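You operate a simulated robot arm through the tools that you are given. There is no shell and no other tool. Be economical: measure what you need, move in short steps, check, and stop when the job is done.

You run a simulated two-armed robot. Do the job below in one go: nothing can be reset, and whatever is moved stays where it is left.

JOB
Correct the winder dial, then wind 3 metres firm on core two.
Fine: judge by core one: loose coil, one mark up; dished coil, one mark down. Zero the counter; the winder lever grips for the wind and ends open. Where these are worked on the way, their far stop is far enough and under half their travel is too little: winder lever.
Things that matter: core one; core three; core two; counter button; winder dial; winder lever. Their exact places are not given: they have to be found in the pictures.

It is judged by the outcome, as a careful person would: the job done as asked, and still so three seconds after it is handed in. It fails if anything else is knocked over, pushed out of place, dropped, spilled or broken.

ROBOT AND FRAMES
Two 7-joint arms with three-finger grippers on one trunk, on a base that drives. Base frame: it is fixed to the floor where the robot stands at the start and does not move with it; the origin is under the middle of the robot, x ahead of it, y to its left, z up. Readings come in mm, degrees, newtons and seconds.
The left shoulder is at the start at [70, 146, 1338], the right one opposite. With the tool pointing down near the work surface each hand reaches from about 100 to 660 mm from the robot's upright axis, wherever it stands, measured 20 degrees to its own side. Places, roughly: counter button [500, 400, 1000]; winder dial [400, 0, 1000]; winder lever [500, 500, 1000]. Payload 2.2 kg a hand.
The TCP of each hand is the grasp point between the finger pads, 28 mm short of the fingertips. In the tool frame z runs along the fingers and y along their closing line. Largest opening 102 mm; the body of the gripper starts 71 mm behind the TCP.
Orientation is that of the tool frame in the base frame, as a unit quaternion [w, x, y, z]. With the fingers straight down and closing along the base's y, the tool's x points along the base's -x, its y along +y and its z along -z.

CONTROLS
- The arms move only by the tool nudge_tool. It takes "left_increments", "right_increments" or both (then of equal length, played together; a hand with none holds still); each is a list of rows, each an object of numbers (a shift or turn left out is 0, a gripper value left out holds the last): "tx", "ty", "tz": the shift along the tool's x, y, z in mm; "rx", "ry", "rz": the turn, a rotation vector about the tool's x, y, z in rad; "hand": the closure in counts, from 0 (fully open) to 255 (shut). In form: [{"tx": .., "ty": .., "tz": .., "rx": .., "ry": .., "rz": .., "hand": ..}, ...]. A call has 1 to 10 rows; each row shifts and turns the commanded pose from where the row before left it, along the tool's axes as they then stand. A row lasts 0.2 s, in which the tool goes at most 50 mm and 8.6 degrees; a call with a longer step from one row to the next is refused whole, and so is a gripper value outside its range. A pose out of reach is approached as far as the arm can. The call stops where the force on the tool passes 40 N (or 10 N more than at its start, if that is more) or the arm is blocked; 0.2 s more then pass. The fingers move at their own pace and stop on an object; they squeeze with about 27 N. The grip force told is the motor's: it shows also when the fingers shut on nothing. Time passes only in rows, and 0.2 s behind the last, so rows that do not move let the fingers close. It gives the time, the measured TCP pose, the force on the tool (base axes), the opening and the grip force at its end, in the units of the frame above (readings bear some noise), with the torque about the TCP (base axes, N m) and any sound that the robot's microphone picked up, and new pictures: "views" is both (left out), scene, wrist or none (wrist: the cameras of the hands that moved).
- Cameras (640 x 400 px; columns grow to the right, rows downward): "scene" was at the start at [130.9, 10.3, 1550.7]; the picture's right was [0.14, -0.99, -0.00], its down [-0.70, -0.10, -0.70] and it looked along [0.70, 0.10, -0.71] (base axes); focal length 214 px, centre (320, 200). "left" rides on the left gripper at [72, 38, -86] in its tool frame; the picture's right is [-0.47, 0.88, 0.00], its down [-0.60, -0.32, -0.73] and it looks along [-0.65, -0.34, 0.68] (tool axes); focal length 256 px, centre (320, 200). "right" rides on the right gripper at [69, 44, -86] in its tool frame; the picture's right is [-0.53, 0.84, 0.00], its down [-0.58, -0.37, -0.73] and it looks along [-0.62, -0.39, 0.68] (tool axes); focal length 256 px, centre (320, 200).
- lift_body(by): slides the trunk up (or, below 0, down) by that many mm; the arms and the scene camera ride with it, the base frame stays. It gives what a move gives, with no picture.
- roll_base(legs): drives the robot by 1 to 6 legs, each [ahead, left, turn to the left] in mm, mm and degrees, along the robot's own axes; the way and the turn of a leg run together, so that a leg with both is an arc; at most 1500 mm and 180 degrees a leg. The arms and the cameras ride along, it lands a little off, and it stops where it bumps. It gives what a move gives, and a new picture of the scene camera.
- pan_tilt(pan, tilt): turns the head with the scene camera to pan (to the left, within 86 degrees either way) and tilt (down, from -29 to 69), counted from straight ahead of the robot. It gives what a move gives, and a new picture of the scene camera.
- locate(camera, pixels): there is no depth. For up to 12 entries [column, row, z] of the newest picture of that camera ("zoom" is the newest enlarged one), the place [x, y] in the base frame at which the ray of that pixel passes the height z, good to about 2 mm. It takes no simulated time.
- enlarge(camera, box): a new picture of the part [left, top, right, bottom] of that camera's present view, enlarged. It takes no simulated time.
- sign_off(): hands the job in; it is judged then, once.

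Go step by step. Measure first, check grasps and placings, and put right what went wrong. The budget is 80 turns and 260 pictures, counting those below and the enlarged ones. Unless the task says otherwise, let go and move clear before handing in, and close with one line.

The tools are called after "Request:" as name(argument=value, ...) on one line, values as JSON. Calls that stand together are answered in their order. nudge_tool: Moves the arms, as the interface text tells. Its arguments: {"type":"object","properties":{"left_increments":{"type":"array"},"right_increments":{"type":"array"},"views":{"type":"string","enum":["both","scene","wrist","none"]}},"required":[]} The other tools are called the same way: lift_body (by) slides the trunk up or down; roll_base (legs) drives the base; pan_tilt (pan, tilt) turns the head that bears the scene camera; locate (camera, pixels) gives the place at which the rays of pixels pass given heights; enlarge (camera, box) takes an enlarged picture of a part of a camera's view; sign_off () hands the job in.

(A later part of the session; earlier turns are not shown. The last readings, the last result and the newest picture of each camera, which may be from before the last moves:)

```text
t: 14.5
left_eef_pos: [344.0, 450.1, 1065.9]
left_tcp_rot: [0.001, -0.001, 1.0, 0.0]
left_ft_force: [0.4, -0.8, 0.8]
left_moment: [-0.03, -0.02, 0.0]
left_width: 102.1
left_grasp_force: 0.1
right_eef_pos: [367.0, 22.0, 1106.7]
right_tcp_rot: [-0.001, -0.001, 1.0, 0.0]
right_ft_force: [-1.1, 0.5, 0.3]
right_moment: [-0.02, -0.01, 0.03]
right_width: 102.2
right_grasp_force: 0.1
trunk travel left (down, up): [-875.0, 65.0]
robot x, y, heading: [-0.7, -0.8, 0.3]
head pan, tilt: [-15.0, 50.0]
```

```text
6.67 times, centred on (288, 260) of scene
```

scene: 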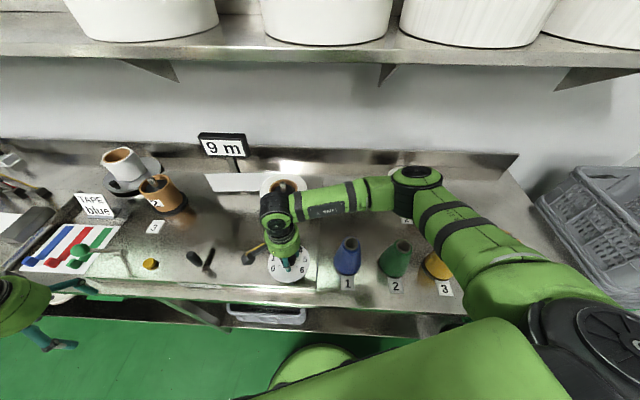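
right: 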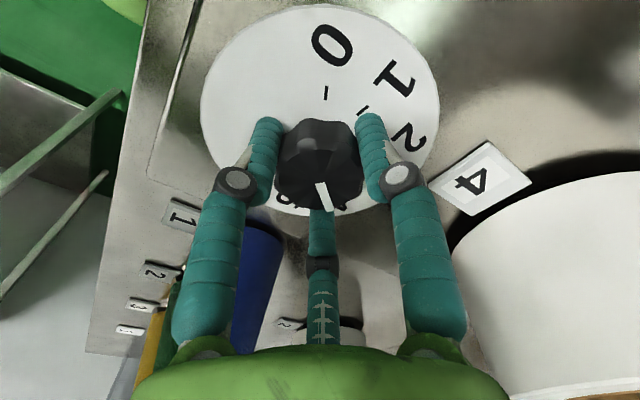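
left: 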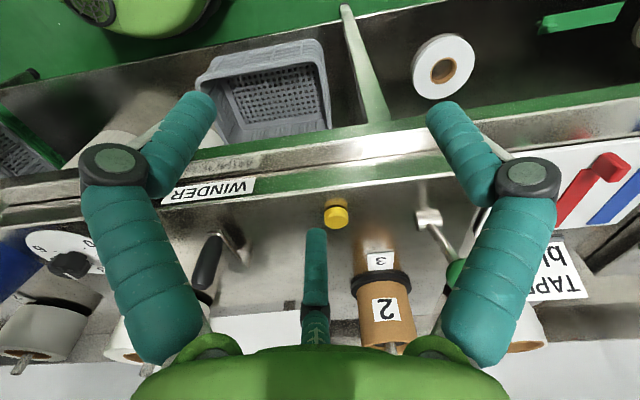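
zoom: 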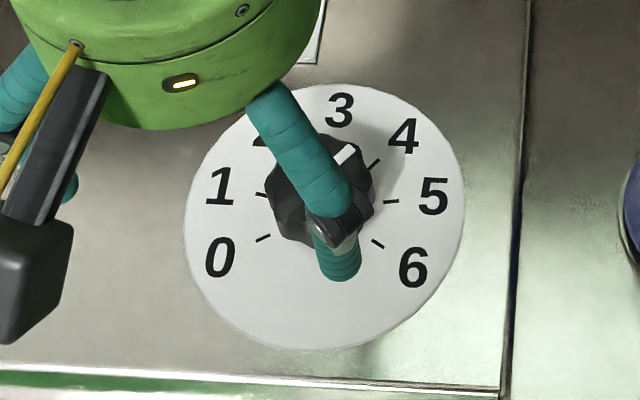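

The right arm still blocks the view, so I'll move it clear in shorter steps, with the left arm also moving toward the lever.

Request:
nudge_tool(right_increments=[{"ty": -40, "tx": 10, "tz": -20}, {"ty": -40, "tz": -20}, {"ty": -40, "tz": -20}, {"ty": -45}, {"ty": -45}], left_increments=[{"ty": 45}, {"ty": 45}, {}, {}, {}], views="both")

Request:
enlarge(camera="scene", box=[248, 230, 328, 290])

Request:
enlarge(camera="scene", box=[20, 130, 180, 280])

Request:
enlarge(camera="left", box=[300, 150, 500, 350])

```text
t: 15.7
left_eef_pos: [345.9, 536.2, 1067.0]
left_tcp_rot: [0.001, -0.001, 1.0, 0.001]
left_ft_force: [-0.1, 0.4, -0.4]
left_moment: [0.03, -0.04, -0.03]
left_width: 102.4
left_grasp_force: 0.1
right_eef_pos: [356.7, -192.2, 1167.6]
right_tcp_rot: [0.001, 0.0, 1.0, 0.001]
right_ft_force: [0.3, -0.8, 0.6]
right_moment: [0.01, 0.01, 0.0]
right_width: 102.1
right_grasp_force: 0.1
trunk travel left (down, up): [-875.0, 65.0]
robot x, y, heading: [1.3, 1.4, 0.1]
head pan, tilt: [-15.0, 50.0]
```

scene: 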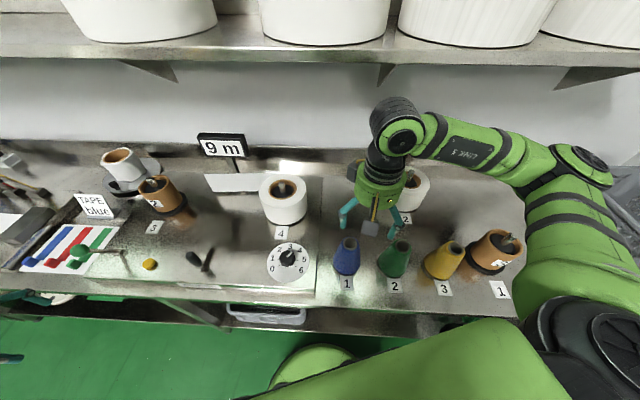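
right: 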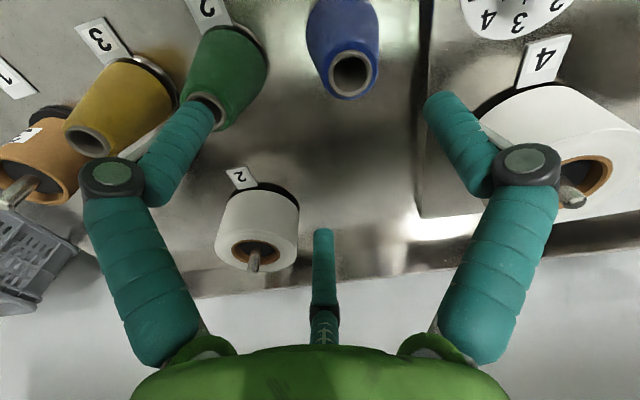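
left: 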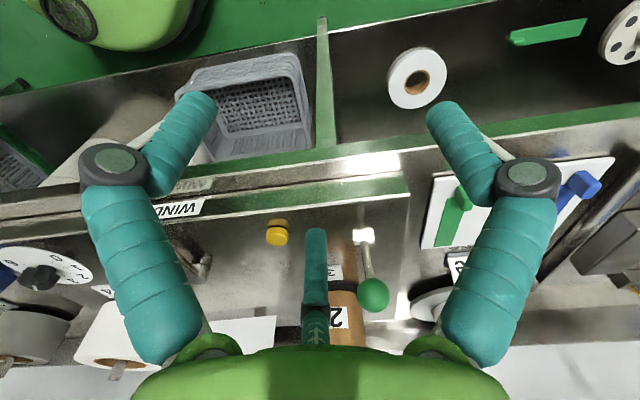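

```text
6.67 times, centred on (288, 260) of scene
```

zoom: 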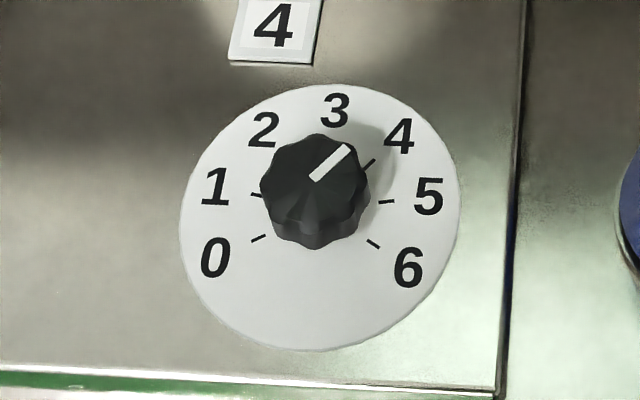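

```text
2.67 times, centred on (100, 205) of scene
```

zoom: 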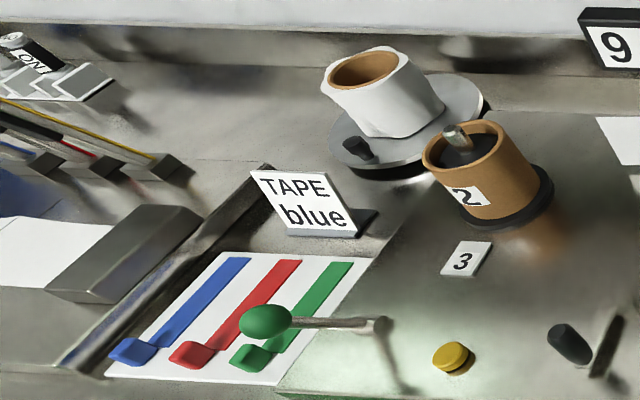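

```text
2.00 times, centred on (400, 250) of left
```

zoom: 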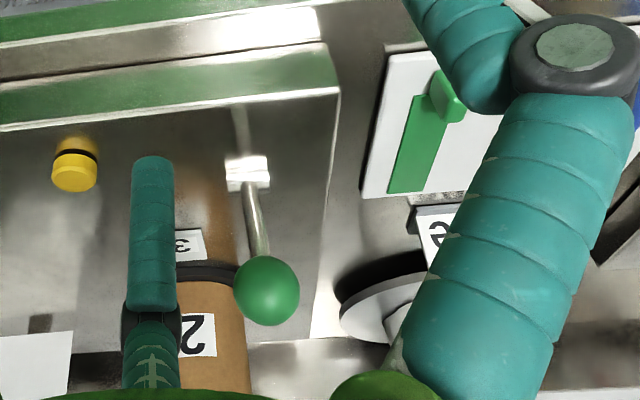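

I'll compute the pointer angle and also locate the lever ball and its base from both views.

Request:
locate(camera="scene", pixels=[[287.25, 256.7, 966], [291.9, 252.5, 966], [100, 250, 1040], [86, 249, 1040], [126, 250, 945], [126, 250, 960]])

Request:
locate(camera="left", pixels=[[374, 294, 1030], [374, 294, 1040], [374, 294, 1050], [364, 237, 945], [364, 237, 960], [278, 235, 950], [278, 235, 960]])

Request:
locate(camera="scene", pixels=[[80.5, 250, 1030], [80.5, 250, 1050], [115, 251, 950]])

```text
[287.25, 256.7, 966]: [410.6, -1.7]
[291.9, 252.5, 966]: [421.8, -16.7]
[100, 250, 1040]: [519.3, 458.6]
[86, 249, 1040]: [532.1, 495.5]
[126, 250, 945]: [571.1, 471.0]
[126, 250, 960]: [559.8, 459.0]
```

```text
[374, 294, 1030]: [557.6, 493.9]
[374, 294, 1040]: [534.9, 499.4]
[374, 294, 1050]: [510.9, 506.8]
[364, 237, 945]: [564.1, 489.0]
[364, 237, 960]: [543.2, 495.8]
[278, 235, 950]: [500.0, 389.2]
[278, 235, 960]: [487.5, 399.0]
```

```text
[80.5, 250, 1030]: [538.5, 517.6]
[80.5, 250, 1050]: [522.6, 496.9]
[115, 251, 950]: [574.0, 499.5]
```

The dial pointer is on 4 within measuring error. Next I'll study the green lever more closely to find its hinge direction.

Request:
enlarge(camera="scene", box=[60, 220, 160, 282])

Request:
enlarge(camera="left", box=[320, 215, 420, 325])

```text
6.40 times, centred on (110, 251) of scene
```

zoom: 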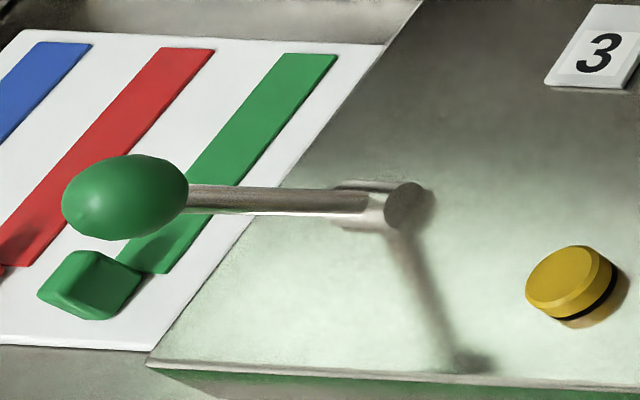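

```text
3.64 times, centred on (370, 270) of left
```

zoom: 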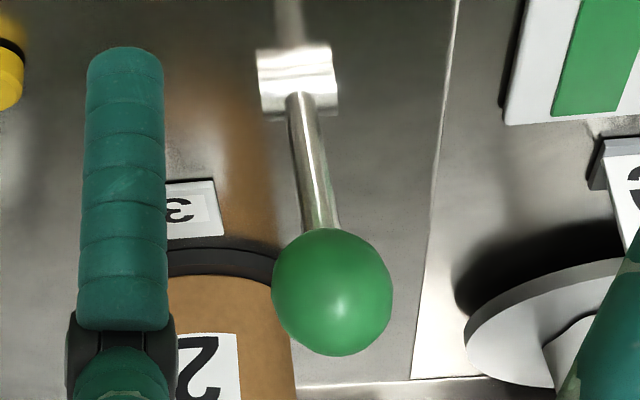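

The hub's axis lies along the panel, and the panel and bench are yawed about 17°. The lever leans toward the front, with its ball at (530,503,1042) and hub at (565,489,945). The ball is out of reach from here, so I'll raise the hands, turn -17° and drive along the bench.

Request:
nudge_tool(left_increments=[{"tz": -45}, {"tz": -45}, {"tz": -45}, {"tz": -45}], right_increments=[{"tz": -40}, {"tz": -40}, {}, {}], views="none")

Request:
roll_base(legs=[[0, 0, -17], [0, 350, 0]])

```text
t: 16.7
left_eef_pos: [347.3, 539.5, 1248.4]
left_tcp_rot: [0.0, -0.001, 1.0, 0.0]
left_ft_force: [0.0, -0.4, 0.1]
left_moment: [-0.03, -0.04, -0.04]
left_width: 101.9
left_grasp_force: 0.0
right_eef_pos: [355.3, -189.9, 1248.5]
right_tcp_rot: [0.0, 0.0, 1.0, 0.001]
right_ft_force: [0.4, 0.0, 0.2]
right_moment: [-0.01, 0.0, -0.02]
right_width: 101.9
right_grasp_force: 0.1
trunk travel left (down, up): [-875.0, 65.0]
robot x, y, heading: [-2.4, -0.6, 0.1]
head pan, tilt: [-15.0, 50.0]
```

```text
t: 19.9
left_eef_pos: [592.8, 737.1, 1248.5]
left_tcp_rot: [0.0, 0.151, 0.989, 0.001]
left_ft_force: [-0.2, -0.3, 0.1]
left_moment: [0.03, -0.03, 0.0]
left_width: 101.9
left_grasp_force: 0.1
right_eef_pos: [383.7, 38.3, 1248.1]
right_tcp_rot: [0.001, 0.151, 0.988, 0.002]
right_ft_force: [0.1, -0.3, -0.6]
right_moment: [0.01, 0.04, -0.02]
right_width: 102.2
right_grasp_force: 0.1
trunk travel left (down, up): [-875.0, 65.0]
robot x, y, heading: [101.8, 330.5, -17.7]
head pan, tilt: [-15.0, 50.0]
```

scene: 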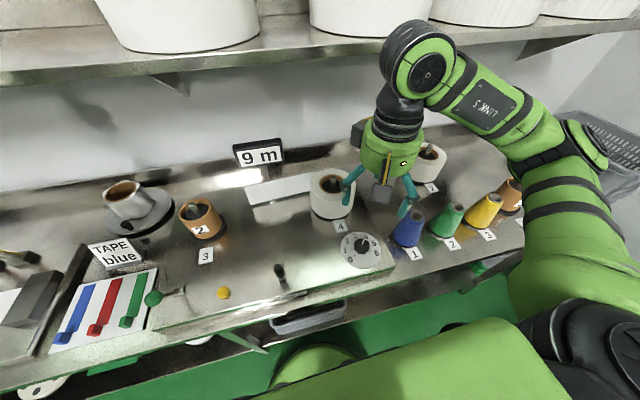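

The drive landed well. I'll pan the head to see the winder and coil one.

Request:
pan_tilt(pan=12, tilt=50)

Request:
enlarge(camera="scene", box=[160, 100, 340, 220])

Request:
enlarge(camera="scene", box=[220, 180, 440, 310])

```text
t: 20.8
left_eef_pos: [595.2, 739.7, 1247.6]
left_tcp_rot: [0.0, 0.151, 0.989, 0.0]
left_ft_force: [0.1, -0.5, -0.2]
left_moment: [-0.01, 0.06, 0.01]
left_width: 102.4
left_grasp_force: 0.0
right_eef_pos: [383.3, 40.5, 1248.5]
right_tcp_rot: [0.001, 0.151, 0.988, 0.0]
right_ft_force: [-0.2, 0.3, -0.4]
right_moment: [-0.01, -0.01, -0.01]
right_width: 102.0
right_grasp_force: 0.0
trunk travel left (down, up): [-875.0, 65.0]
robot x, y, heading: [106.5, 322.5, -17.5]
head pan, tilt: [12.0, 50.0]
```

scene: 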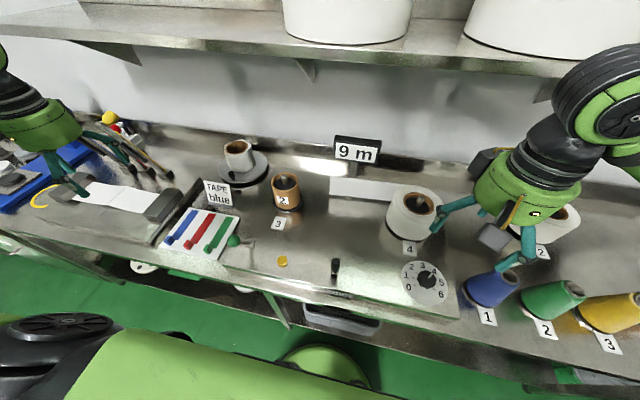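

```text
3.33 times, centred on (250, 160) of scene
```

zoom: 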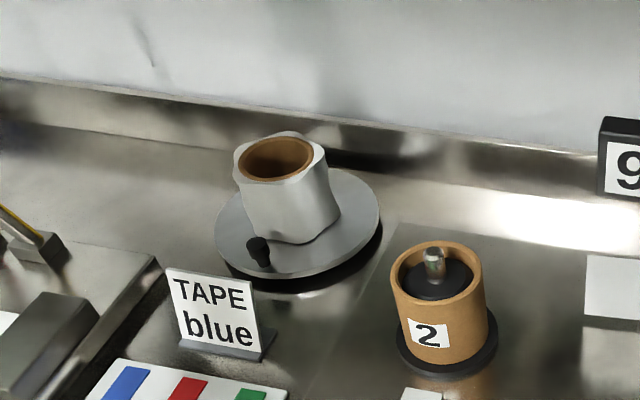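

```text
2.91 times, centred on (330, 245) of scene
```

zoom: 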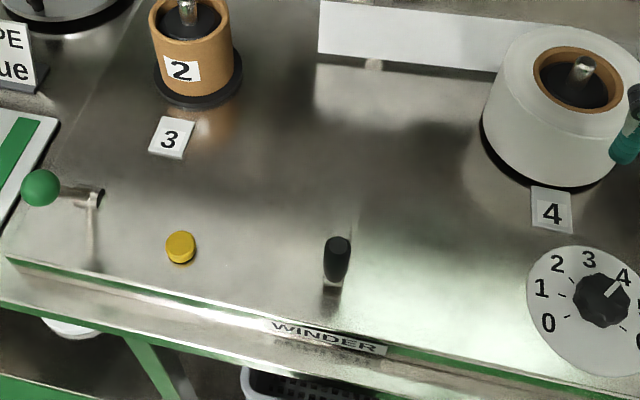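

The pointer is clearly on 4 and core one's coil is lumpy (loose). I'll re-measure the ball, button and handle from this new viewpoint.

Request:
locate(camera="scene", pixels=[[234.1, 240.5, 1042], [234.1, 240.5, 1030], [281.9, 260.8, 952], [336.2, 261.2, 1020], [334.5, 275, 960], [254, 243, 945], [287, 186, 1040], [413, 202, 1040], [334, 190, 1000], [355, 150, 1150]])

```text
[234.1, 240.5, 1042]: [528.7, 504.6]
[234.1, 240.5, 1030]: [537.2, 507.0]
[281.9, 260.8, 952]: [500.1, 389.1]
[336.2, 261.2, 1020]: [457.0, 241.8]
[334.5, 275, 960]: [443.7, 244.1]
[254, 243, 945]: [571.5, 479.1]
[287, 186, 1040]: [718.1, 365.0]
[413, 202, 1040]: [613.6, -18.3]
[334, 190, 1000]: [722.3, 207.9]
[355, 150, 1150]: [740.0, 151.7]
```

The positions agree. I'll close the left hand and carry it above the yellow button.

Request:
nudge_tool(left_increments=[{"ty": -45.2, "tx": -2, "hand": 255}, {"ty": -45.2, "tx": -2}, {"ty": -45.2, "tx": -2}, {"ty": -45.2, "tx": -2}, {"ty": -45.2, "tx": -2}, {"ty": -45.2, "tx": -2}, {"ty": -45.2, "tx": -2}, {"ty": -45.2, "tx": -2}, {"tz": 45}, {"tz": 45}], views="none")

Request:
nudge_tool(left_increments=[{"tz": 45}, {"tz": 45}, {"tz": 40}, {"tz": 15}, {}], views="both")

```text
t: 23.0
left_eef_pos: [502.3, 387.5, 1159.2]
left_tcp_rot: [-0.001, 0.15, 0.989, -0.001]
left_ft_force: [1.2, -0.3, -0.4]
left_moment: [-0.02, 0.01, 0.02]
left_width: 1.9
left_grasp_force: 27.4
right_eef_pos: [386.1, 39.6, 1247.7]
right_tcp_rot: [-0.001, 0.151, 0.989, 0.0]
right_ft_force: [0.7, -0.5, -0.2]
right_moment: [0.0, 0.04, 0.04]
right_width: 102.1
right_grasp_force: 0.0
trunk travel left (down, up): [-875.0, 65.0]
robot x, y, heading: [101.6, 327.3, -17.4]
head pan, tilt: [12.0, 50.0]
```

```text
t: 24.2
left_eef_pos: [502.9, 387.3, 1013.6]
left_tcp_rot: [0.0, 0.15, 0.989, 0.001]
left_ft_force: [-0.1, 0.6, 0.3]
left_moment: [-0.04, -0.02, 0.03]
left_width: 1.9
left_grasp_force: 26.9
right_eef_pos: [384.4, 39.2, 1248.7]
right_tcp_rot: [0.001, 0.151, 0.988, -0.001]
right_ft_force: [0.7, 0.0, -0.6]
right_moment: [-0.03, 0.02, 0.0]
right_width: 101.9
right_grasp_force: 0.0
trunk travel left (down, up): [-875.0, 65.0]
robot x, y, heading: [104.4, 323.3, -17.6]
head pan, tilt: [12.0, 50.0]
```

scene: 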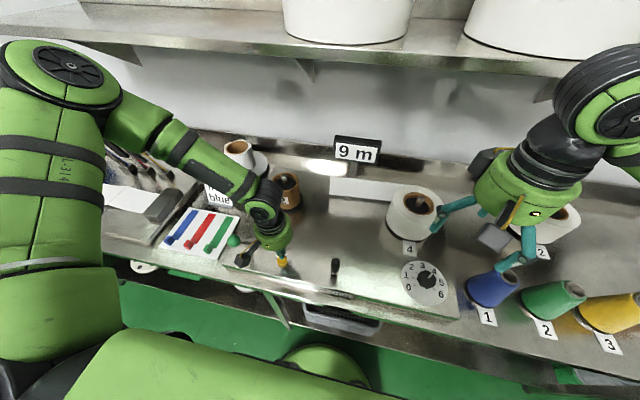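
left: 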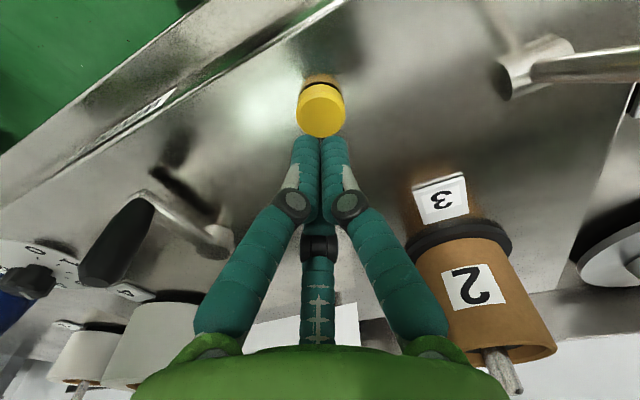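

The fingers are above the button. I'll press in small steps.

Request:
nudge_tool(left_increments=[{"tz": 26}, {"tz": 5}, {"tz": 3}, {"tz": 3}, {"tz": 3}], views="scene")

Request:
enlarge(camera="scene", box=[320, 130, 400, 180])

```text
t: 25.4
left_eef_pos: [504.0, 402.8, 989.5]
left_tcp_rot: [0.001, 0.151, 0.989, 0.0]
left_ft_force: [-0.8, 0.3, -0.4]
left_moment: [-0.03, -0.01, -0.04]
left_width: 2.0
left_grasp_force: 27.3
left hand out of reach, approached as far as the arm can: row 1, 2, 4
right_eef_pos: [384.2, 39.5, 1247.8]
right_tcp_rot: [0.0, 0.151, 0.989, 0.0]
right_ft_force: [-0.2, 0.3, 0.2]
right_moment: [-0.02, 0.05, 0.02]
right_width: 102.2
right_grasp_force: 0.0
trunk travel left (down, up): [-875.0, 65.0]
robot x, y, heading: [99.4, 328.4, -17.5]
head pan, tilt: [12.0, 50.0]
```

scene: 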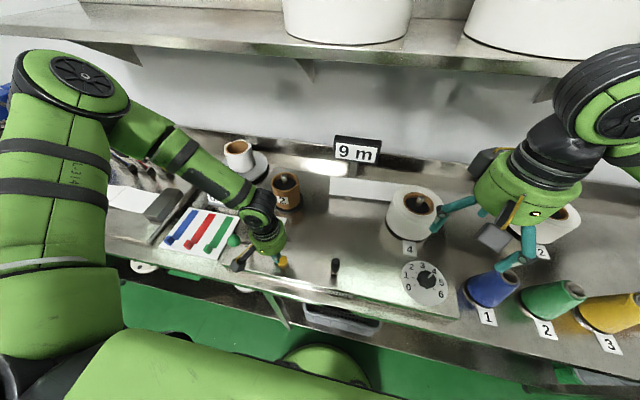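

```text
8.00 times, centred on (360, 155) of scene
```

zoom: 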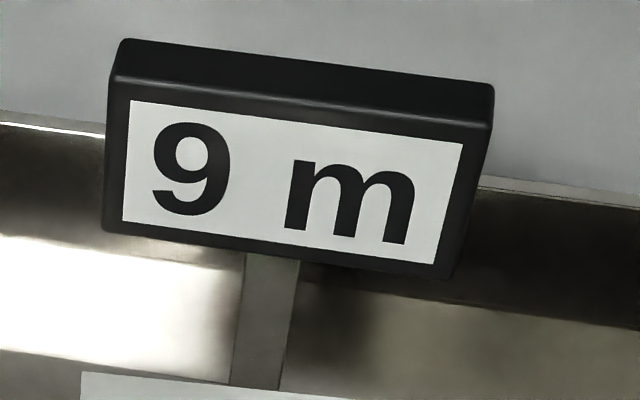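

The left arm ran out of joint range before the button, drifting to y=403. I'll raise the hand and lower the trunk 120 mm to give it a better posture.

Request:
nudge_tool(left_increments=[{"tz": -45}, {"tz": -45}, {"tz": -45}, {"tz": -45}], views="none")

Request:
lift_body(by=-120)

```text
t: 26.4
left_eef_pos: [499.7, 402.2, 1169.3]
left_tcp_rot: [0.0, 0.151, 0.989, 0.0]
left_ft_force: [0.5, -0.7, 0.7]
left_moment: [0.04, 0.0, 0.0]
left_width: 2.2
left_grasp_force: 27.7
right_eef_pos: [383.6, 40.3, 1248.4]
right_tcp_rot: [0.001, 0.152, 0.988, -0.001]
right_ft_force: [0.1, -0.3, 1.2]
right_moment: [-0.02, 0.01, -0.03]
right_width: 102.0
right_grasp_force: 0.0
trunk travel left (down, up): [-875.0, 65.0]
robot x, y, heading: [100.5, 324.7, -17.3]
head pan, tilt: [12.0, 50.0]
```

```text
t: 27.9
left_eef_pos: [502.2, 402.5, 1048.6]
left_tcp_rot: [0.001, 0.151, 0.989, 0.0]
left_ft_force: [-0.6, -0.2, -0.3]
left_moment: [-0.03, -0.02, -0.02]
left_width: 2.2
left_grasp_force: 26.4
right_eef_pos: [385.3, 39.9, 1128.0]
right_tcp_rot: [-0.001, 0.151, 0.989, 0.0]
right_ft_force: [0.9, -0.2, 0.6]
right_moment: [0.01, -0.04, -0.01]
right_width: 102.0
right_grasp_force: 0.0
trunk travel left (down, up): [-755.0, 185.0]
robot x, y, heading: [101.5, 330.1, -17.3]
head pan, tilt: [12.0, 50.0]
```

Now I'll re-aim at the button and press.

Request:
nudge_tool(left_increments=[{"tx": -2.3, "ty": -12.4}, {"tz": 40}, {"tz": 20}, {"tz": 5}, {"tz": 4}, {"tz": 3}, {"tz": 2}], views="scene")

Request:
enlarge(camera="left", box=[220, 40, 420, 200])

```text
t: 29.5
left_eef_pos: [500.1, 389.2, 976.7]
left_tcp_rot: [0.003, 0.15, 0.989, 0.0]
left_ft_force: [1.0, 2.9, 17.9]
left_moment: [0.07, 0.0, 0.02]
left_width: 6.2
left_grasp_force: 31.7
right_eef_pos: [383.7, 39.7, 1129.0]
right_tcp_rot: [0.0, 0.151, 0.989, -0.001]
right_ft_force: [-0.6, 0.3, 0.4]
right_moment: [0.02, 0.01, 0.01]
right_width: 101.9
right_grasp_force: 0.0
trunk travel left (down, up): [-755.0, 185.0]
robot x, y, heading: [101.5, 325.7, -17.1]
head pan, tilt: [12.0, 50.0]
heard: click
```

scene: 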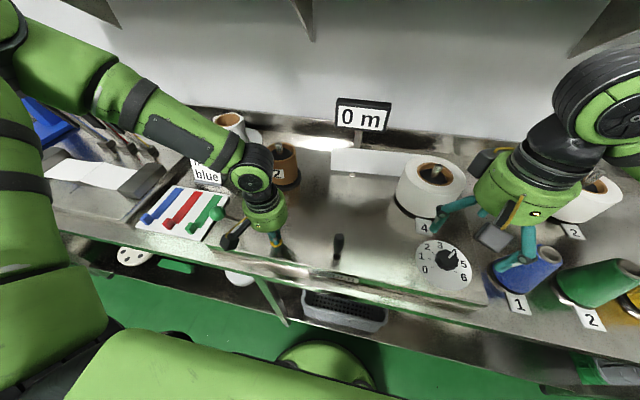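

```text
2.50 times, centred on (320, 120) of left
```

zoom: 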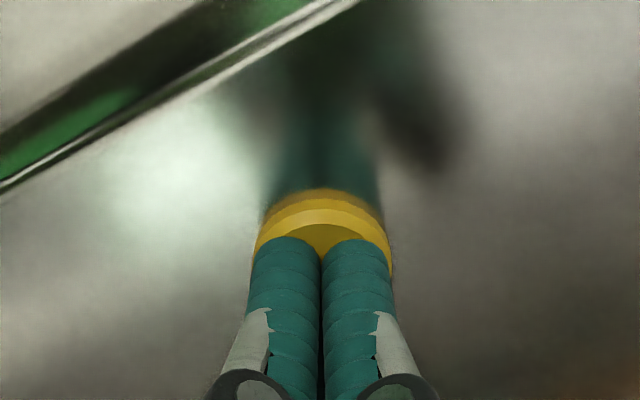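

A click was heard and the counter reads 0 m. I'll lift, open and move over the green ball.

Request:
nudge_tool(left_increments=[{"tz": -40}, {"tz": -45}, {"tz": -45, "hand": 0}, {"ty": 40, "tx": 3}, {"ty": 40, "tx": 3}, {"ty": 38, "tx": 1}, {}], views="both")

Request:
enlarge(camera="left", box=[180, 0, 460, 180])

```text
t: 31.1
left_eef_pos: [530.8, 502.0, 1105.7]
left_tcp_rot: [0.0, 0.15, 0.989, 0.0]
left_ft_force: [-0.2, 0.2, 0.0]
left_moment: [0.01, 0.0, 0.02]
left_width: 101.9
left_grasp_force: 0.0
right_eef_pos: [384.7, 39.5, 1128.4]
right_tcp_rot: [0.0, 0.151, 0.988, 0.0]
right_ft_force: [0.4, 0.8, -1.2]
right_moment: [0.01, -0.01, 0.0]
right_width: 101.7
right_grasp_force: 0.1
trunk travel left (down, up): [-755.0, 185.0]
robot x, y, heading: [98.0, 324.3, -17.2]
head pan, tilt: [12.0, 50.0]
```

scene: 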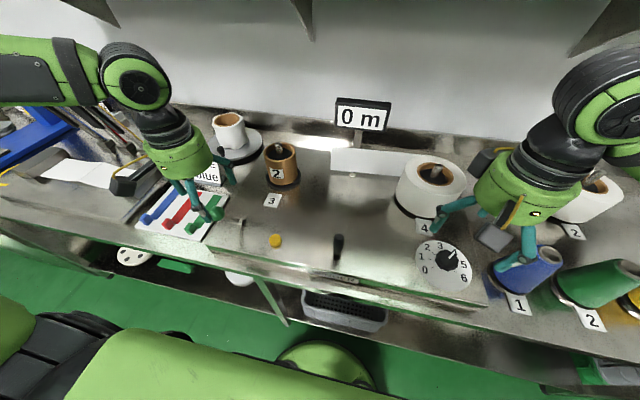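
left: 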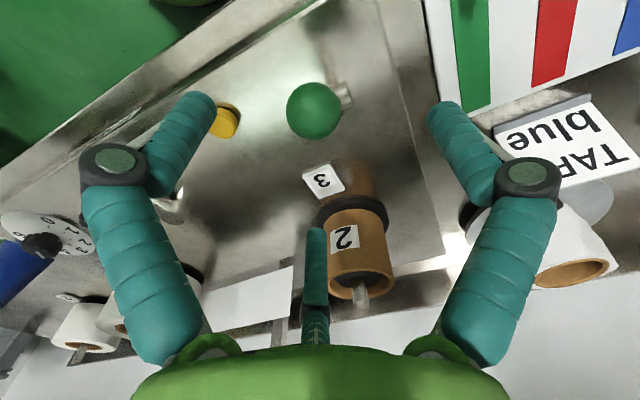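

```text
2.22 times, centred on (320, 90) of left
```

zoom: 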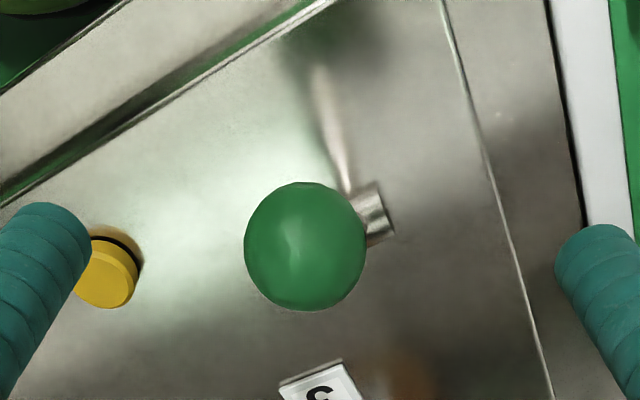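

The ball lies between the fingers. I'll lower to its height and grasp.

Request:
nudge_tool(left_increments=[{"tz": 40}, {"tz": 22}, {"hand": 255}, {}, {}], views="wrist")

```text
t: 32.3
left_eef_pos: [527.6, 501.9, 1045.0]
left_tcp_rot: [0.002, 0.151, 0.989, 0.001]
left_ft_force: [-4.6, -2.7, 4.5]
left_moment: [-0.01, -0.03, -0.09]
left_width: 31.7
left_grasp_force: 45.3
right_eef_pos: [382.7, 38.7, 1128.0]
right_tcp_rot: [0.001, 0.151, 0.989, 0.001]
right_ft_force: [-0.4, -0.1, -0.6]
right_moment: [-0.02, -0.01, -0.04]
right_width: 102.1
right_grasp_force: 0.2
trunk travel left (down, up): [-755.0, 185.0]
robot x, y, heading: [104.1, 324.8, -17.2]
head pan, tilt: [12.0, 50.0]
```

left: 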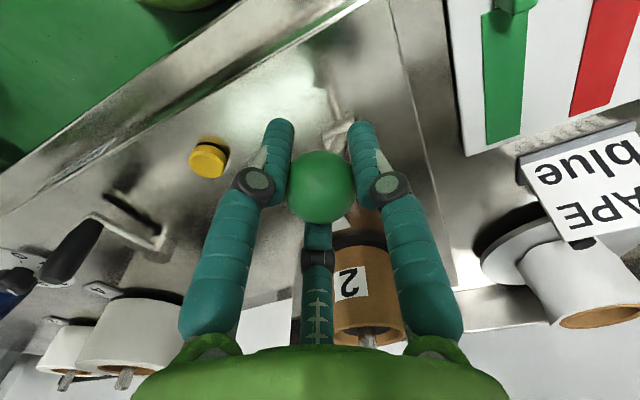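

Grasped at 31.7 mm. I'll swing it away from the robot through about 20° and read the force.

Request:
nudge_tool(left_increments=[{"tx": -8.5, "tz": -3}, {"tx": -8.2, "tz": -2.1}, {"tx": -8.7, "tz": -1.3}, {"tx": -8.6, "tz": -0.8}], views="wrist")

```text
t: 33.3
left_eef_pos: [559.0, 491.8, 1053.5]
left_tcp_rot: [0.002, 0.151, 0.989, 0.001]
left_ft_force: [-10.3, -3.8, 6.2]
left_moment: [0.47, 0.74, 0.01]
left_width: 32.1
left_grasp_force: 45.2
right_eef_pos: [381.5, 39.4, 1127.7]
right_tcp_rot: [0.001, 0.151, 0.989, 0.001]
right_ft_force: [-0.3, -1.0, 0.0]
right_moment: [-0.02, 0.02, 0.0]
right_width: 102.0
right_grasp_force: 0.0
trunk travel left (down, up): [-755.0, 185.0]
robot x, y, heading: [101.7, 327.9, -17.4]
head pan, tilt: [12.0, 50.0]
```

left: 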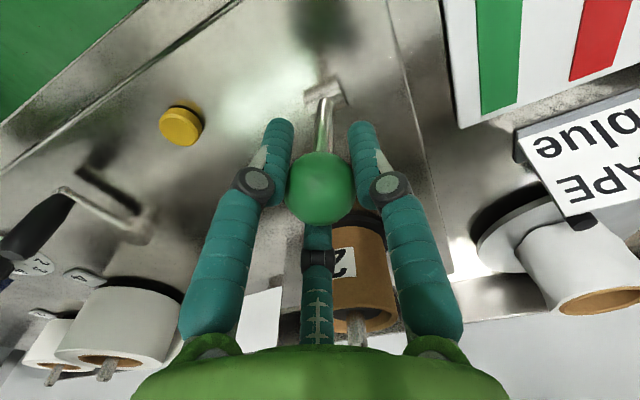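

The lever moves with a light force. I'll continue along the arc.

Request:
nudge_tool(left_increments=[{"tx": -8.7}, {"tx": -8.7, "tz": 0.9}, {"tx": -8.6, "tz": 1.6}, {"tx": -8.4, "tz": 2.3}, {"tx": -8.2, "tz": 3.0}, {"tx": -7.8, "tz": 3.8}], views="both")

```text
t: 34.7
left_eef_pos: [607.6, 476.5, 1041.0]
left_tcp_rot: [0.002, 0.15, 0.989, 0.0]
left_ft_force: [-6.1, -10.5, 12.1]
left_moment: [0.23, 0.8, 0.16]
left_width: 31.8
left_grasp_force: 44.9
right_eef_pos: [382.4, 36.7, 1128.9]
right_tcp_rot: [0.001, 0.151, 0.989, 0.001]
right_ft_force: [-0.7, 0.1, -0.5]
right_moment: [-0.02, 0.0, 0.03]
right_width: 101.8
right_grasp_force: 0.2
trunk travel left (down, up): [-755.0, 185.0]
robot x, y, heading: [101.8, 327.2, -17.5]
head pan, tilt: [12.0, 50.0]
```

scene: 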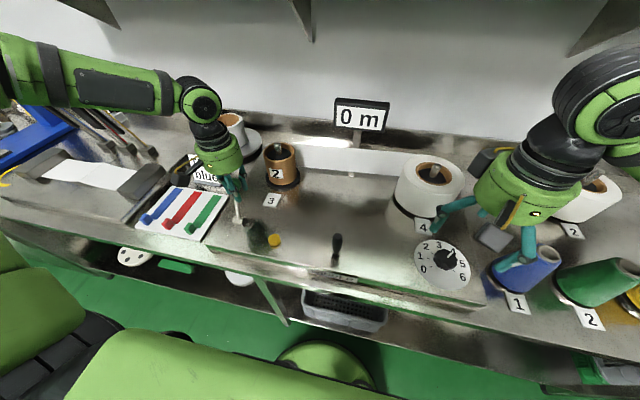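
left: 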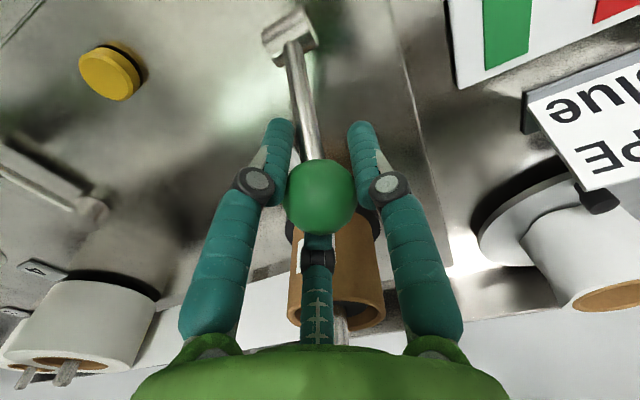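

The tape strip now reaches core two, so the lever is gripping. I'll push on to find the far stop.

Request:
nudge_tool(left_increments=[{"tx": -7.6, "tz": 4.4}, {"tx": -7.1, "tz": 5.1}, {"tx": -6.6, "tz": 5.7}], views="none")

```text
t: 35.3
left_eef_pos: [612.2, 472.9, 1035.5]
left_tcp_rot: [0.0, 0.146, 0.989, -0.004]
left_ft_force: [-13.3, -1.5, 20.6]
left_moment: [-0.84, 1.66, 0.59]
left_width: 32.6
left_grasp_force: 44.7
right_eef_pos: [380.6, 42.1, 1128.8]
right_tcp_rot: [0.003, 0.151, 0.988, 0.0]
right_ft_force: [0.9, 0.2, 0.0]
right_moment: [-0.02, 0.01, -0.01]
right_width: 101.9
right_grasp_force: 0.1
trunk travel left (down, up): [-755.0, 185.0]
robot x, y, heading: [96.0, 327.2, -17.2]
head pan, tilt: [12.0, 50.0]
stopped in row 2 (left hand): the force on the tool passed its limit at 47 N (the readings are from after the stop); the commanded pose is now the measured one
```

That is the far stop, at about 30°. I'll release, rise clear and check that the lever stays.

Request:
nudge_tool(left_increments=[{"hand": 0}, {}, {"tz": -40}, {"tz": -45}, {"tz": -45, "ty": 10}, {"ty": 45}, {"ty": 45}], views="both")

Request:
enlarge(camera="scene", box=[200, 120, 440, 270])

Request:
locate(camera="scene", pixels=[[337, 238, 1020], [335, 258, 960], [346, 222, 955]])

```text
t: 36.9
left_eef_pos: [650.1, 571.7, 1160.8]
left_tcp_rot: [-0.002, 0.148, 0.989, -0.002]
left_ft_force: [1.0, 1.0, 0.6]
left_moment: [-0.03, -0.02, 0.0]
left_width: 101.7
left_grasp_force: 0.1
right_eef_pos: [384.7, 43.1, 1129.3]
right_tcp_rot: [0.0, 0.151, 0.988, -0.001]
right_ft_force: [-0.2, 1.4, 0.5]
right_moment: [-0.05, -0.01, -0.01]
right_width: 102.0
right_grasp_force: 0.1
trunk travel left (down, up): [-755.0, 185.0]
robot x, y, heading: [101.9, 328.6, -16.8]
head pan, tilt: [12.0, 50.0]
```

scene: 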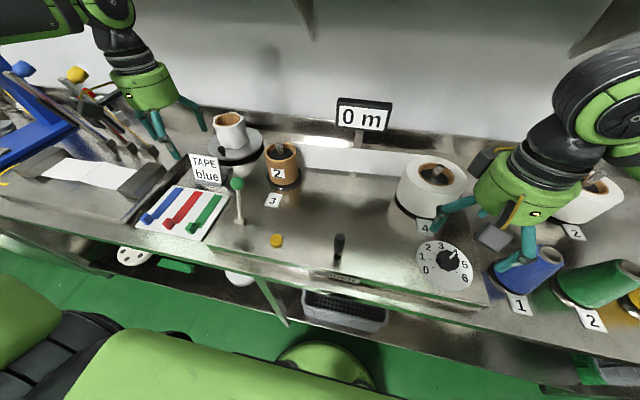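
left: 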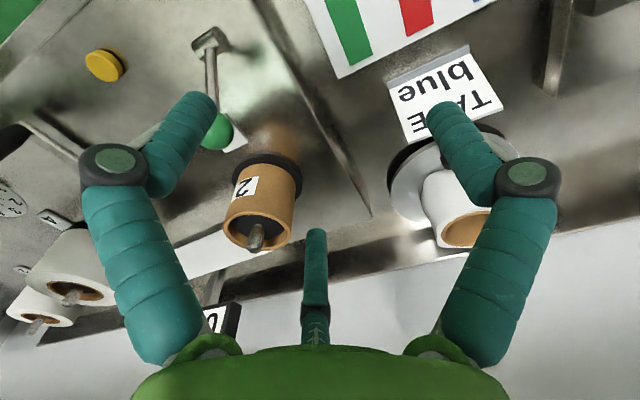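

```text
2.67 times, centred on (320, 195) of scene
```

zoom: 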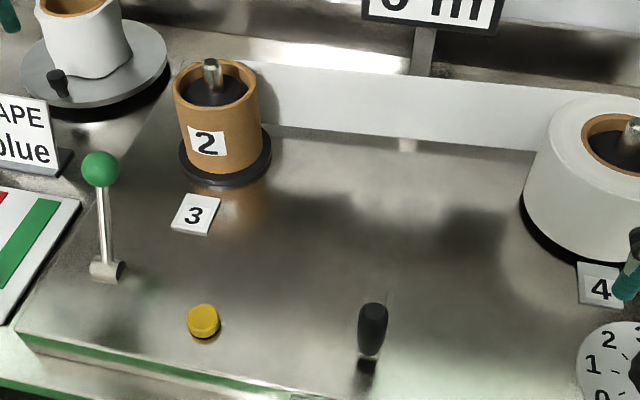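

```text
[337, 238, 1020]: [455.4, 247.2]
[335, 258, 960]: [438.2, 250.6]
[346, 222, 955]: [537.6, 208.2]
```

The lever holds in the grip position and the tape spans to core two. Now the right hand goes over the crank handle.

Request:
nudge_tool(right_increments=[{"ty": 42, "tx": -2}, {"ty": 42, "tx": -2}, {"ty": 42, "tx": -2}, {"ty": 42, "tx": -2}, {"ty": 42, "tx": -2}, {}], views="both")

Request:
enlarge(camera="right", box=[180, 0, 480, 200])

Request:
enlarge(camera="left", box=[0, 20, 200, 220])

```text
t: 38.3
left_eef_pos: [649.2, 569.2, 1161.6]
left_tcp_rot: [-0.001, 0.148, 0.989, -0.001]
left_ft_force: [-0.9, 0.0, 0.3]
left_moment: [0.04, -0.02, -0.03]
left_width: 102.1
left_grasp_force: 0.1
right_eef_pos: [457.2, 237.5, 1129.8]
right_tcp_rot: [-0.001, 0.152, 0.988, 0.001]
right_ft_force: [0.4, 0.1, -0.1]
right_moment: [0.04, 0.03, 0.01]
right_width: 102.1
right_grasp_force: 0.1
trunk travel left (down, up): [-755.0, 185.0]
robot x, y, heading: [100.1, 328.3, -17.1]
head pan, tilt: [12.0, 50.0]
```

scene: 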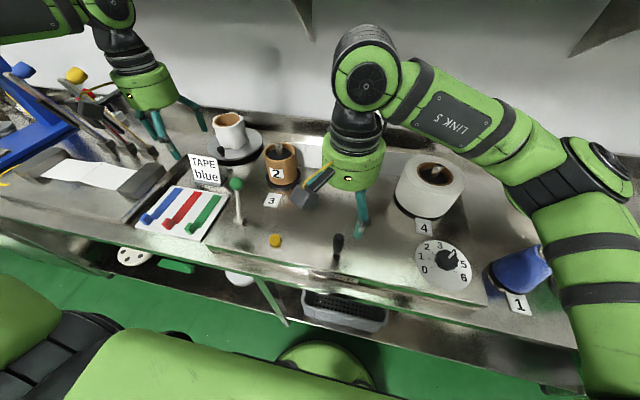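
right: 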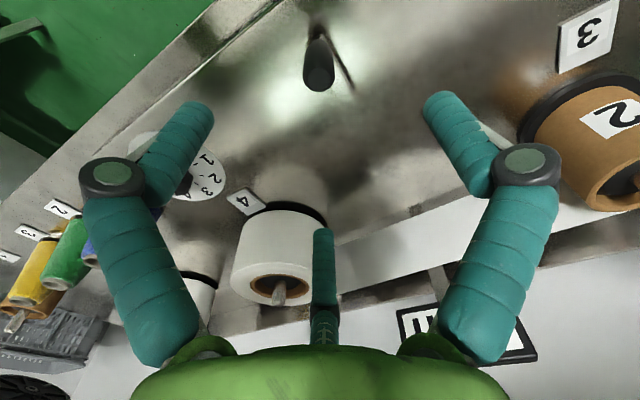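

```text
2.00 times, centred on (330, 100) of right
```

zoom: 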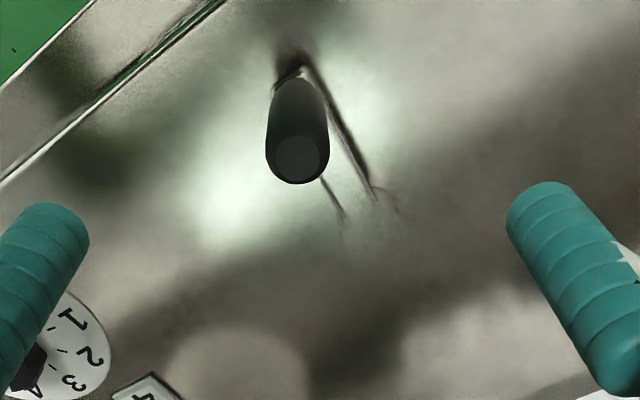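

```text
2.00 times, centred on (100, 120) of left
```

zoom: 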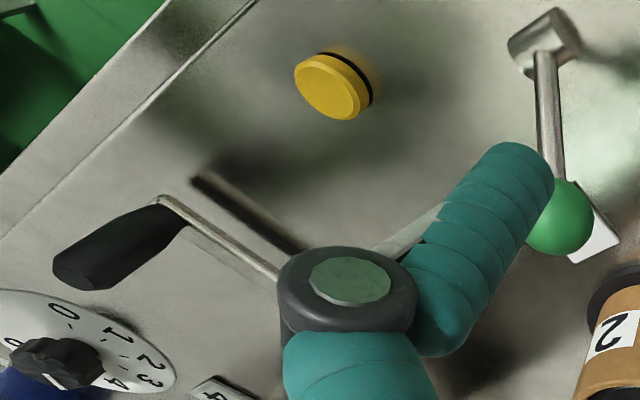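

I'll locate the arm end, handle base and top in both wrist views.

Request:
locate(camera="right", pixels=[[319, 77.5, 1020], [319, 77.5, 1010], [320, 44, 960], [350, 107, 960], [350, 107, 955], [340, 117, 960], [362, 100, 960]])

Request:
locate(camera="zoom", pixels=[[72, 268, 1020], [72, 268, 1010], [175, 208, 960], [175, 208, 965]])

Request:
locate(camera="scene", pixels=[[339.9, 236, 1020], [339.9, 236, 1010]])

```text
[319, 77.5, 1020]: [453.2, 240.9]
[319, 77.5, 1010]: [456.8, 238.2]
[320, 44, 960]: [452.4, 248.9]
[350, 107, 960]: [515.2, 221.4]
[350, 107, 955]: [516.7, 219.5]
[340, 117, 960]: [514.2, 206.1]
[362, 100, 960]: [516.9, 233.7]
```

```text
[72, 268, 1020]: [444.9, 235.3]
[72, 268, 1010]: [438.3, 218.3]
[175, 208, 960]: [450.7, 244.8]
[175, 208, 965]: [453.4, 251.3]
```

```text
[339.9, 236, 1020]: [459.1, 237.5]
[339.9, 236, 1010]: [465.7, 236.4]
```

The handle axis is at about (454,241) and the arm's far end is near (516,221), so the radius is about 60 mm. I'll lower onto the handle and grip it.

Request:
nudge_tool(right_increments=[{"tx": 3.9, "ty": 2.4}, {"tz": 45}, {"tz": 45}, {"tz": 36}, {"hand": 255}, {}, {}], views="wrist")

Request:
enlarge(camera="right", box=[180, 0, 480, 200])

```text
t: 39.9
left_eef_pos: [648.1, 571.7, 1162.9]
left_tcp_rot: [-0.001, 0.147, 0.989, -0.001]
left_ft_force: [0.1, 1.0, -0.2]
left_moment: [0.0, 0.0, -0.03]
left_width: 101.7
left_grasp_force: 0.1
right_eef_pos: [453.3, 241.0, 1004.0]
right_tcp_rot: [0.0, 0.15, 0.989, 0.001]
right_ft_force: [-2.6, 5.5, -0.5]
right_moment: [0.94, -0.12, 0.09]
right_width: 23.1
right_grasp_force: 44.8
trunk travel left (down, up): [-755.0, 185.0]
robot x, y, heading: [102.2, 326.3, -17.2]
head pan, tilt: [12.0, 50.0]
```

right: 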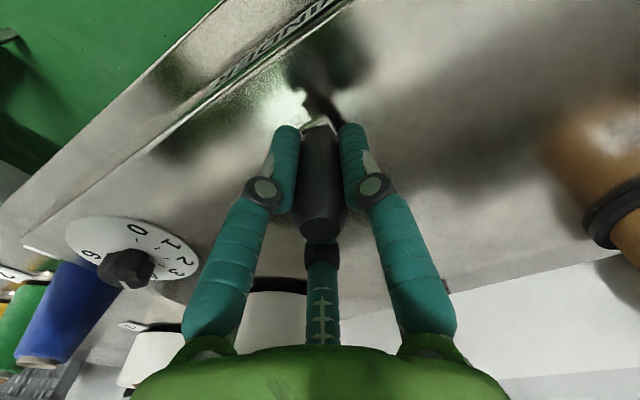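

```text
2.00 times, centred on (330, 100) of right
```

zoom: 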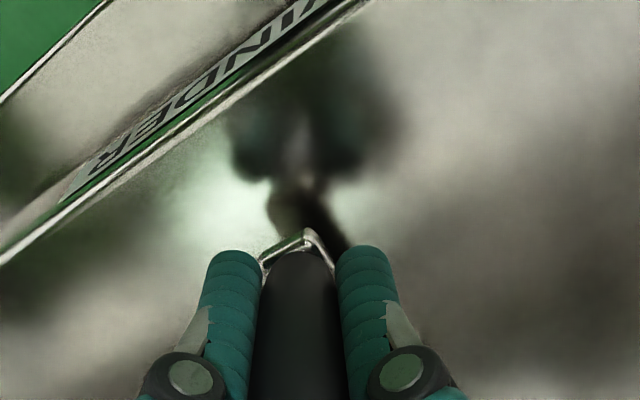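

Gripped firmly. I'll test the counterclockwise direction by 30°, since the tape runs along the back of core two, and watch force and counter.

Request:
nudge_tool(right_increments=[{"tx": -0.9, "ty": -10.4}, {"tx": -2.7, "ty": -10.1}, {"tx": -4.4, "ty": -9.5}], views="scene")

Request:
enlarge(camera="scene", box=[240, 90, 440, 215])

```text
t: 40.4
left_eef_pos: [650.0, 574.5, 1160.3]
left_tcp_rot: [-0.001, 0.147, 0.989, -0.002]
left_ft_force: [-0.7, -1.4, 0.8]
left_moment: [0.09, 0.03, 0.0]
left_width: 102.0
left_grasp_force: 0.0
right_eef_pos: [452.1, 241.2, 1003.6]
right_tcp_rot: [-0.001, 0.143, 0.99, 0.015]
right_ft_force: [4.6, 22.4, -1.1]
right_moment: [0.22, -0.24, -0.07]
right_width: 23.4
right_grasp_force: 44.7
trunk travel left (down, up): [-755.0, 185.0]
robot x, y, heading: [101.8, 330.0, -17.0]
head pan, tilt: [12.0, 50.0]
stopped in row 2 (right hand): the force on the tool passed its limit at 44 N (the readings are from after the stop); the commanded pose is now the measured one
```

scene: 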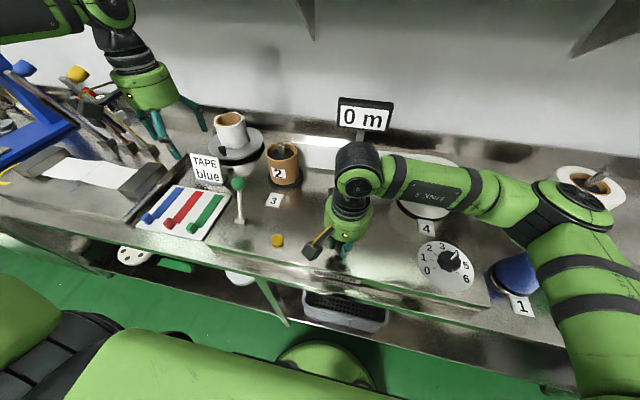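

```text
3.20 times, centred on (340, 152) of scene
```

zoom: 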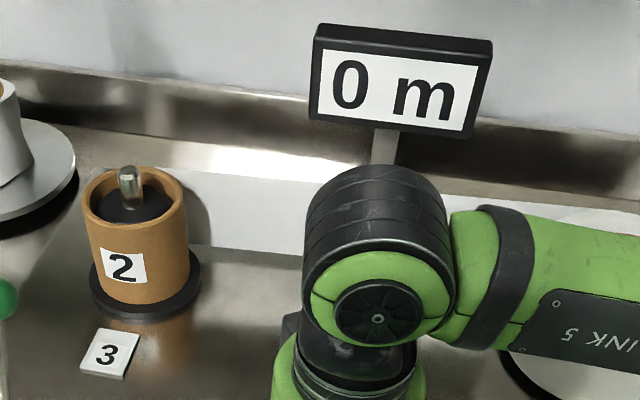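

The crank is blocked counterclockwise and nothing moved. I'll try clockwise, toward the robot's left.

Request:
nudge_tool(right_increments=[{"tx": -0.9, "ty": 10.4}, {"tx": -2.7, "ty": 10.1}, {"tx": -4.4, "ty": 9.5}], views="scene")

Request:
enlarge(camera="scene", box=[240, 90, 440, 215])

```text
t: 41.2
left_eef_pos: [646.9, 573.6, 1162.6]
left_tcp_rot: [0.0, 0.147, 0.989, -0.003]
left_ft_force: [-0.8, 0.8, -0.1]
left_moment: [-0.02, 0.01, -0.02]
left_width: 102.1
left_grasp_force: 0.1
right_eef_pos: [463.3, 261.2, 1003.9]
right_tcp_rot: [-0.002, 0.145, 0.989, 0.01]
right_ft_force: [-19.7, 6.0, -10.6]
right_moment: [-0.37, 0.37, -0.3]
right_width: 23.7
right_grasp_force: 44.8
trunk travel left (down, up): [-755.0, 185.0]
robot x, y, heading: [100.1, 329.2, -17.1]
head pan, tilt: [12.0, 50.0]
```

scene: 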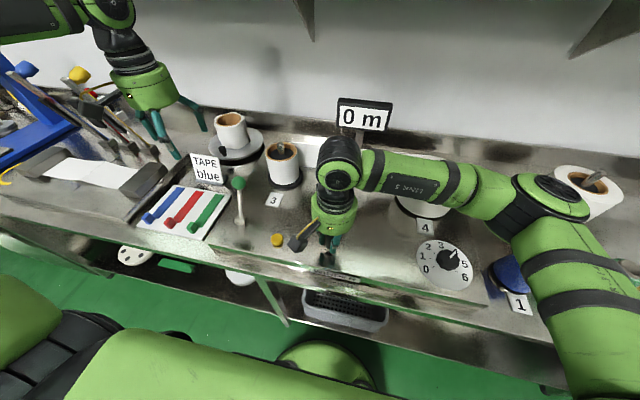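

```text
3.20 times, centred on (340, 152) of scene
```

zoom: 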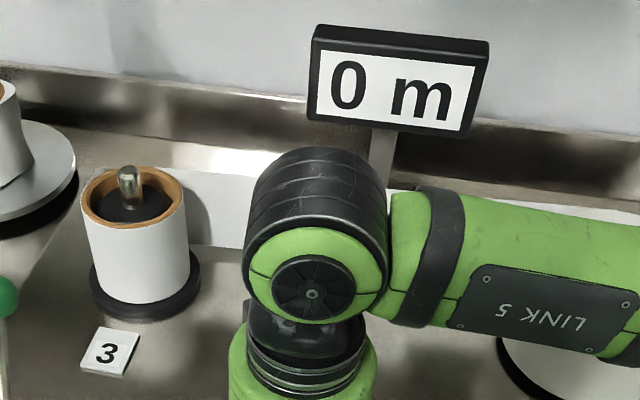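

Clockwise works: tape is now going onto core two. The arc fits a radius of about 59 mm, so I'll continue to a quarter turn.

Request:
nudge_tool(right_increments=[{"tx": -7.3, "ty": 10.0}, {"tx": -9.1, "ty": 8.2}, {"tx": -10.7, "ty": 6.2}, {"tx": -11.7, "ty": 3.8}, {"tx": -12.3, "ty": 1.3}], views="scene")

```text
t: 42.1
left_eef_pos: [648.1, 574.3, 1162.4]
left_tcp_rot: [-0.001, 0.146, 0.989, -0.002]
left_ft_force: [0.8, -0.4, -0.4]
left_moment: [0.07, 0.03, -0.01]
left_width: 102.0
left_grasp_force: 0.0
right_eef_pos: [494.5, 286.3, 1005.6]
right_tcp_rot: [-0.008, 0.137, 0.99, 0.021]
right_ft_force: [-7.7, 19.3, 4.8]
right_moment: [-1.86, 0.05, 0.04]
right_width: 23.8
right_grasp_force: 44.9
trunk travel left (down, up): [-755.0, 185.0]
robot x, y, heading: [104.8, 326.3, -17.7]
head pan, tilt: [12.0, 50.0]
stopped in row 4 (right hand): the force on the tool passed its limit at 41 N (the readings are from after the stop); the commanded pose is now the measured one
```

scene: 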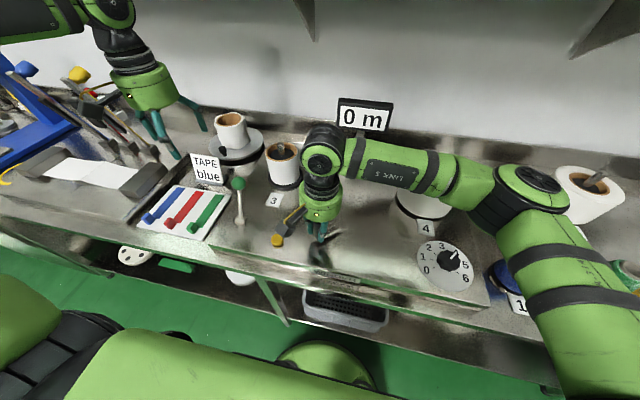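

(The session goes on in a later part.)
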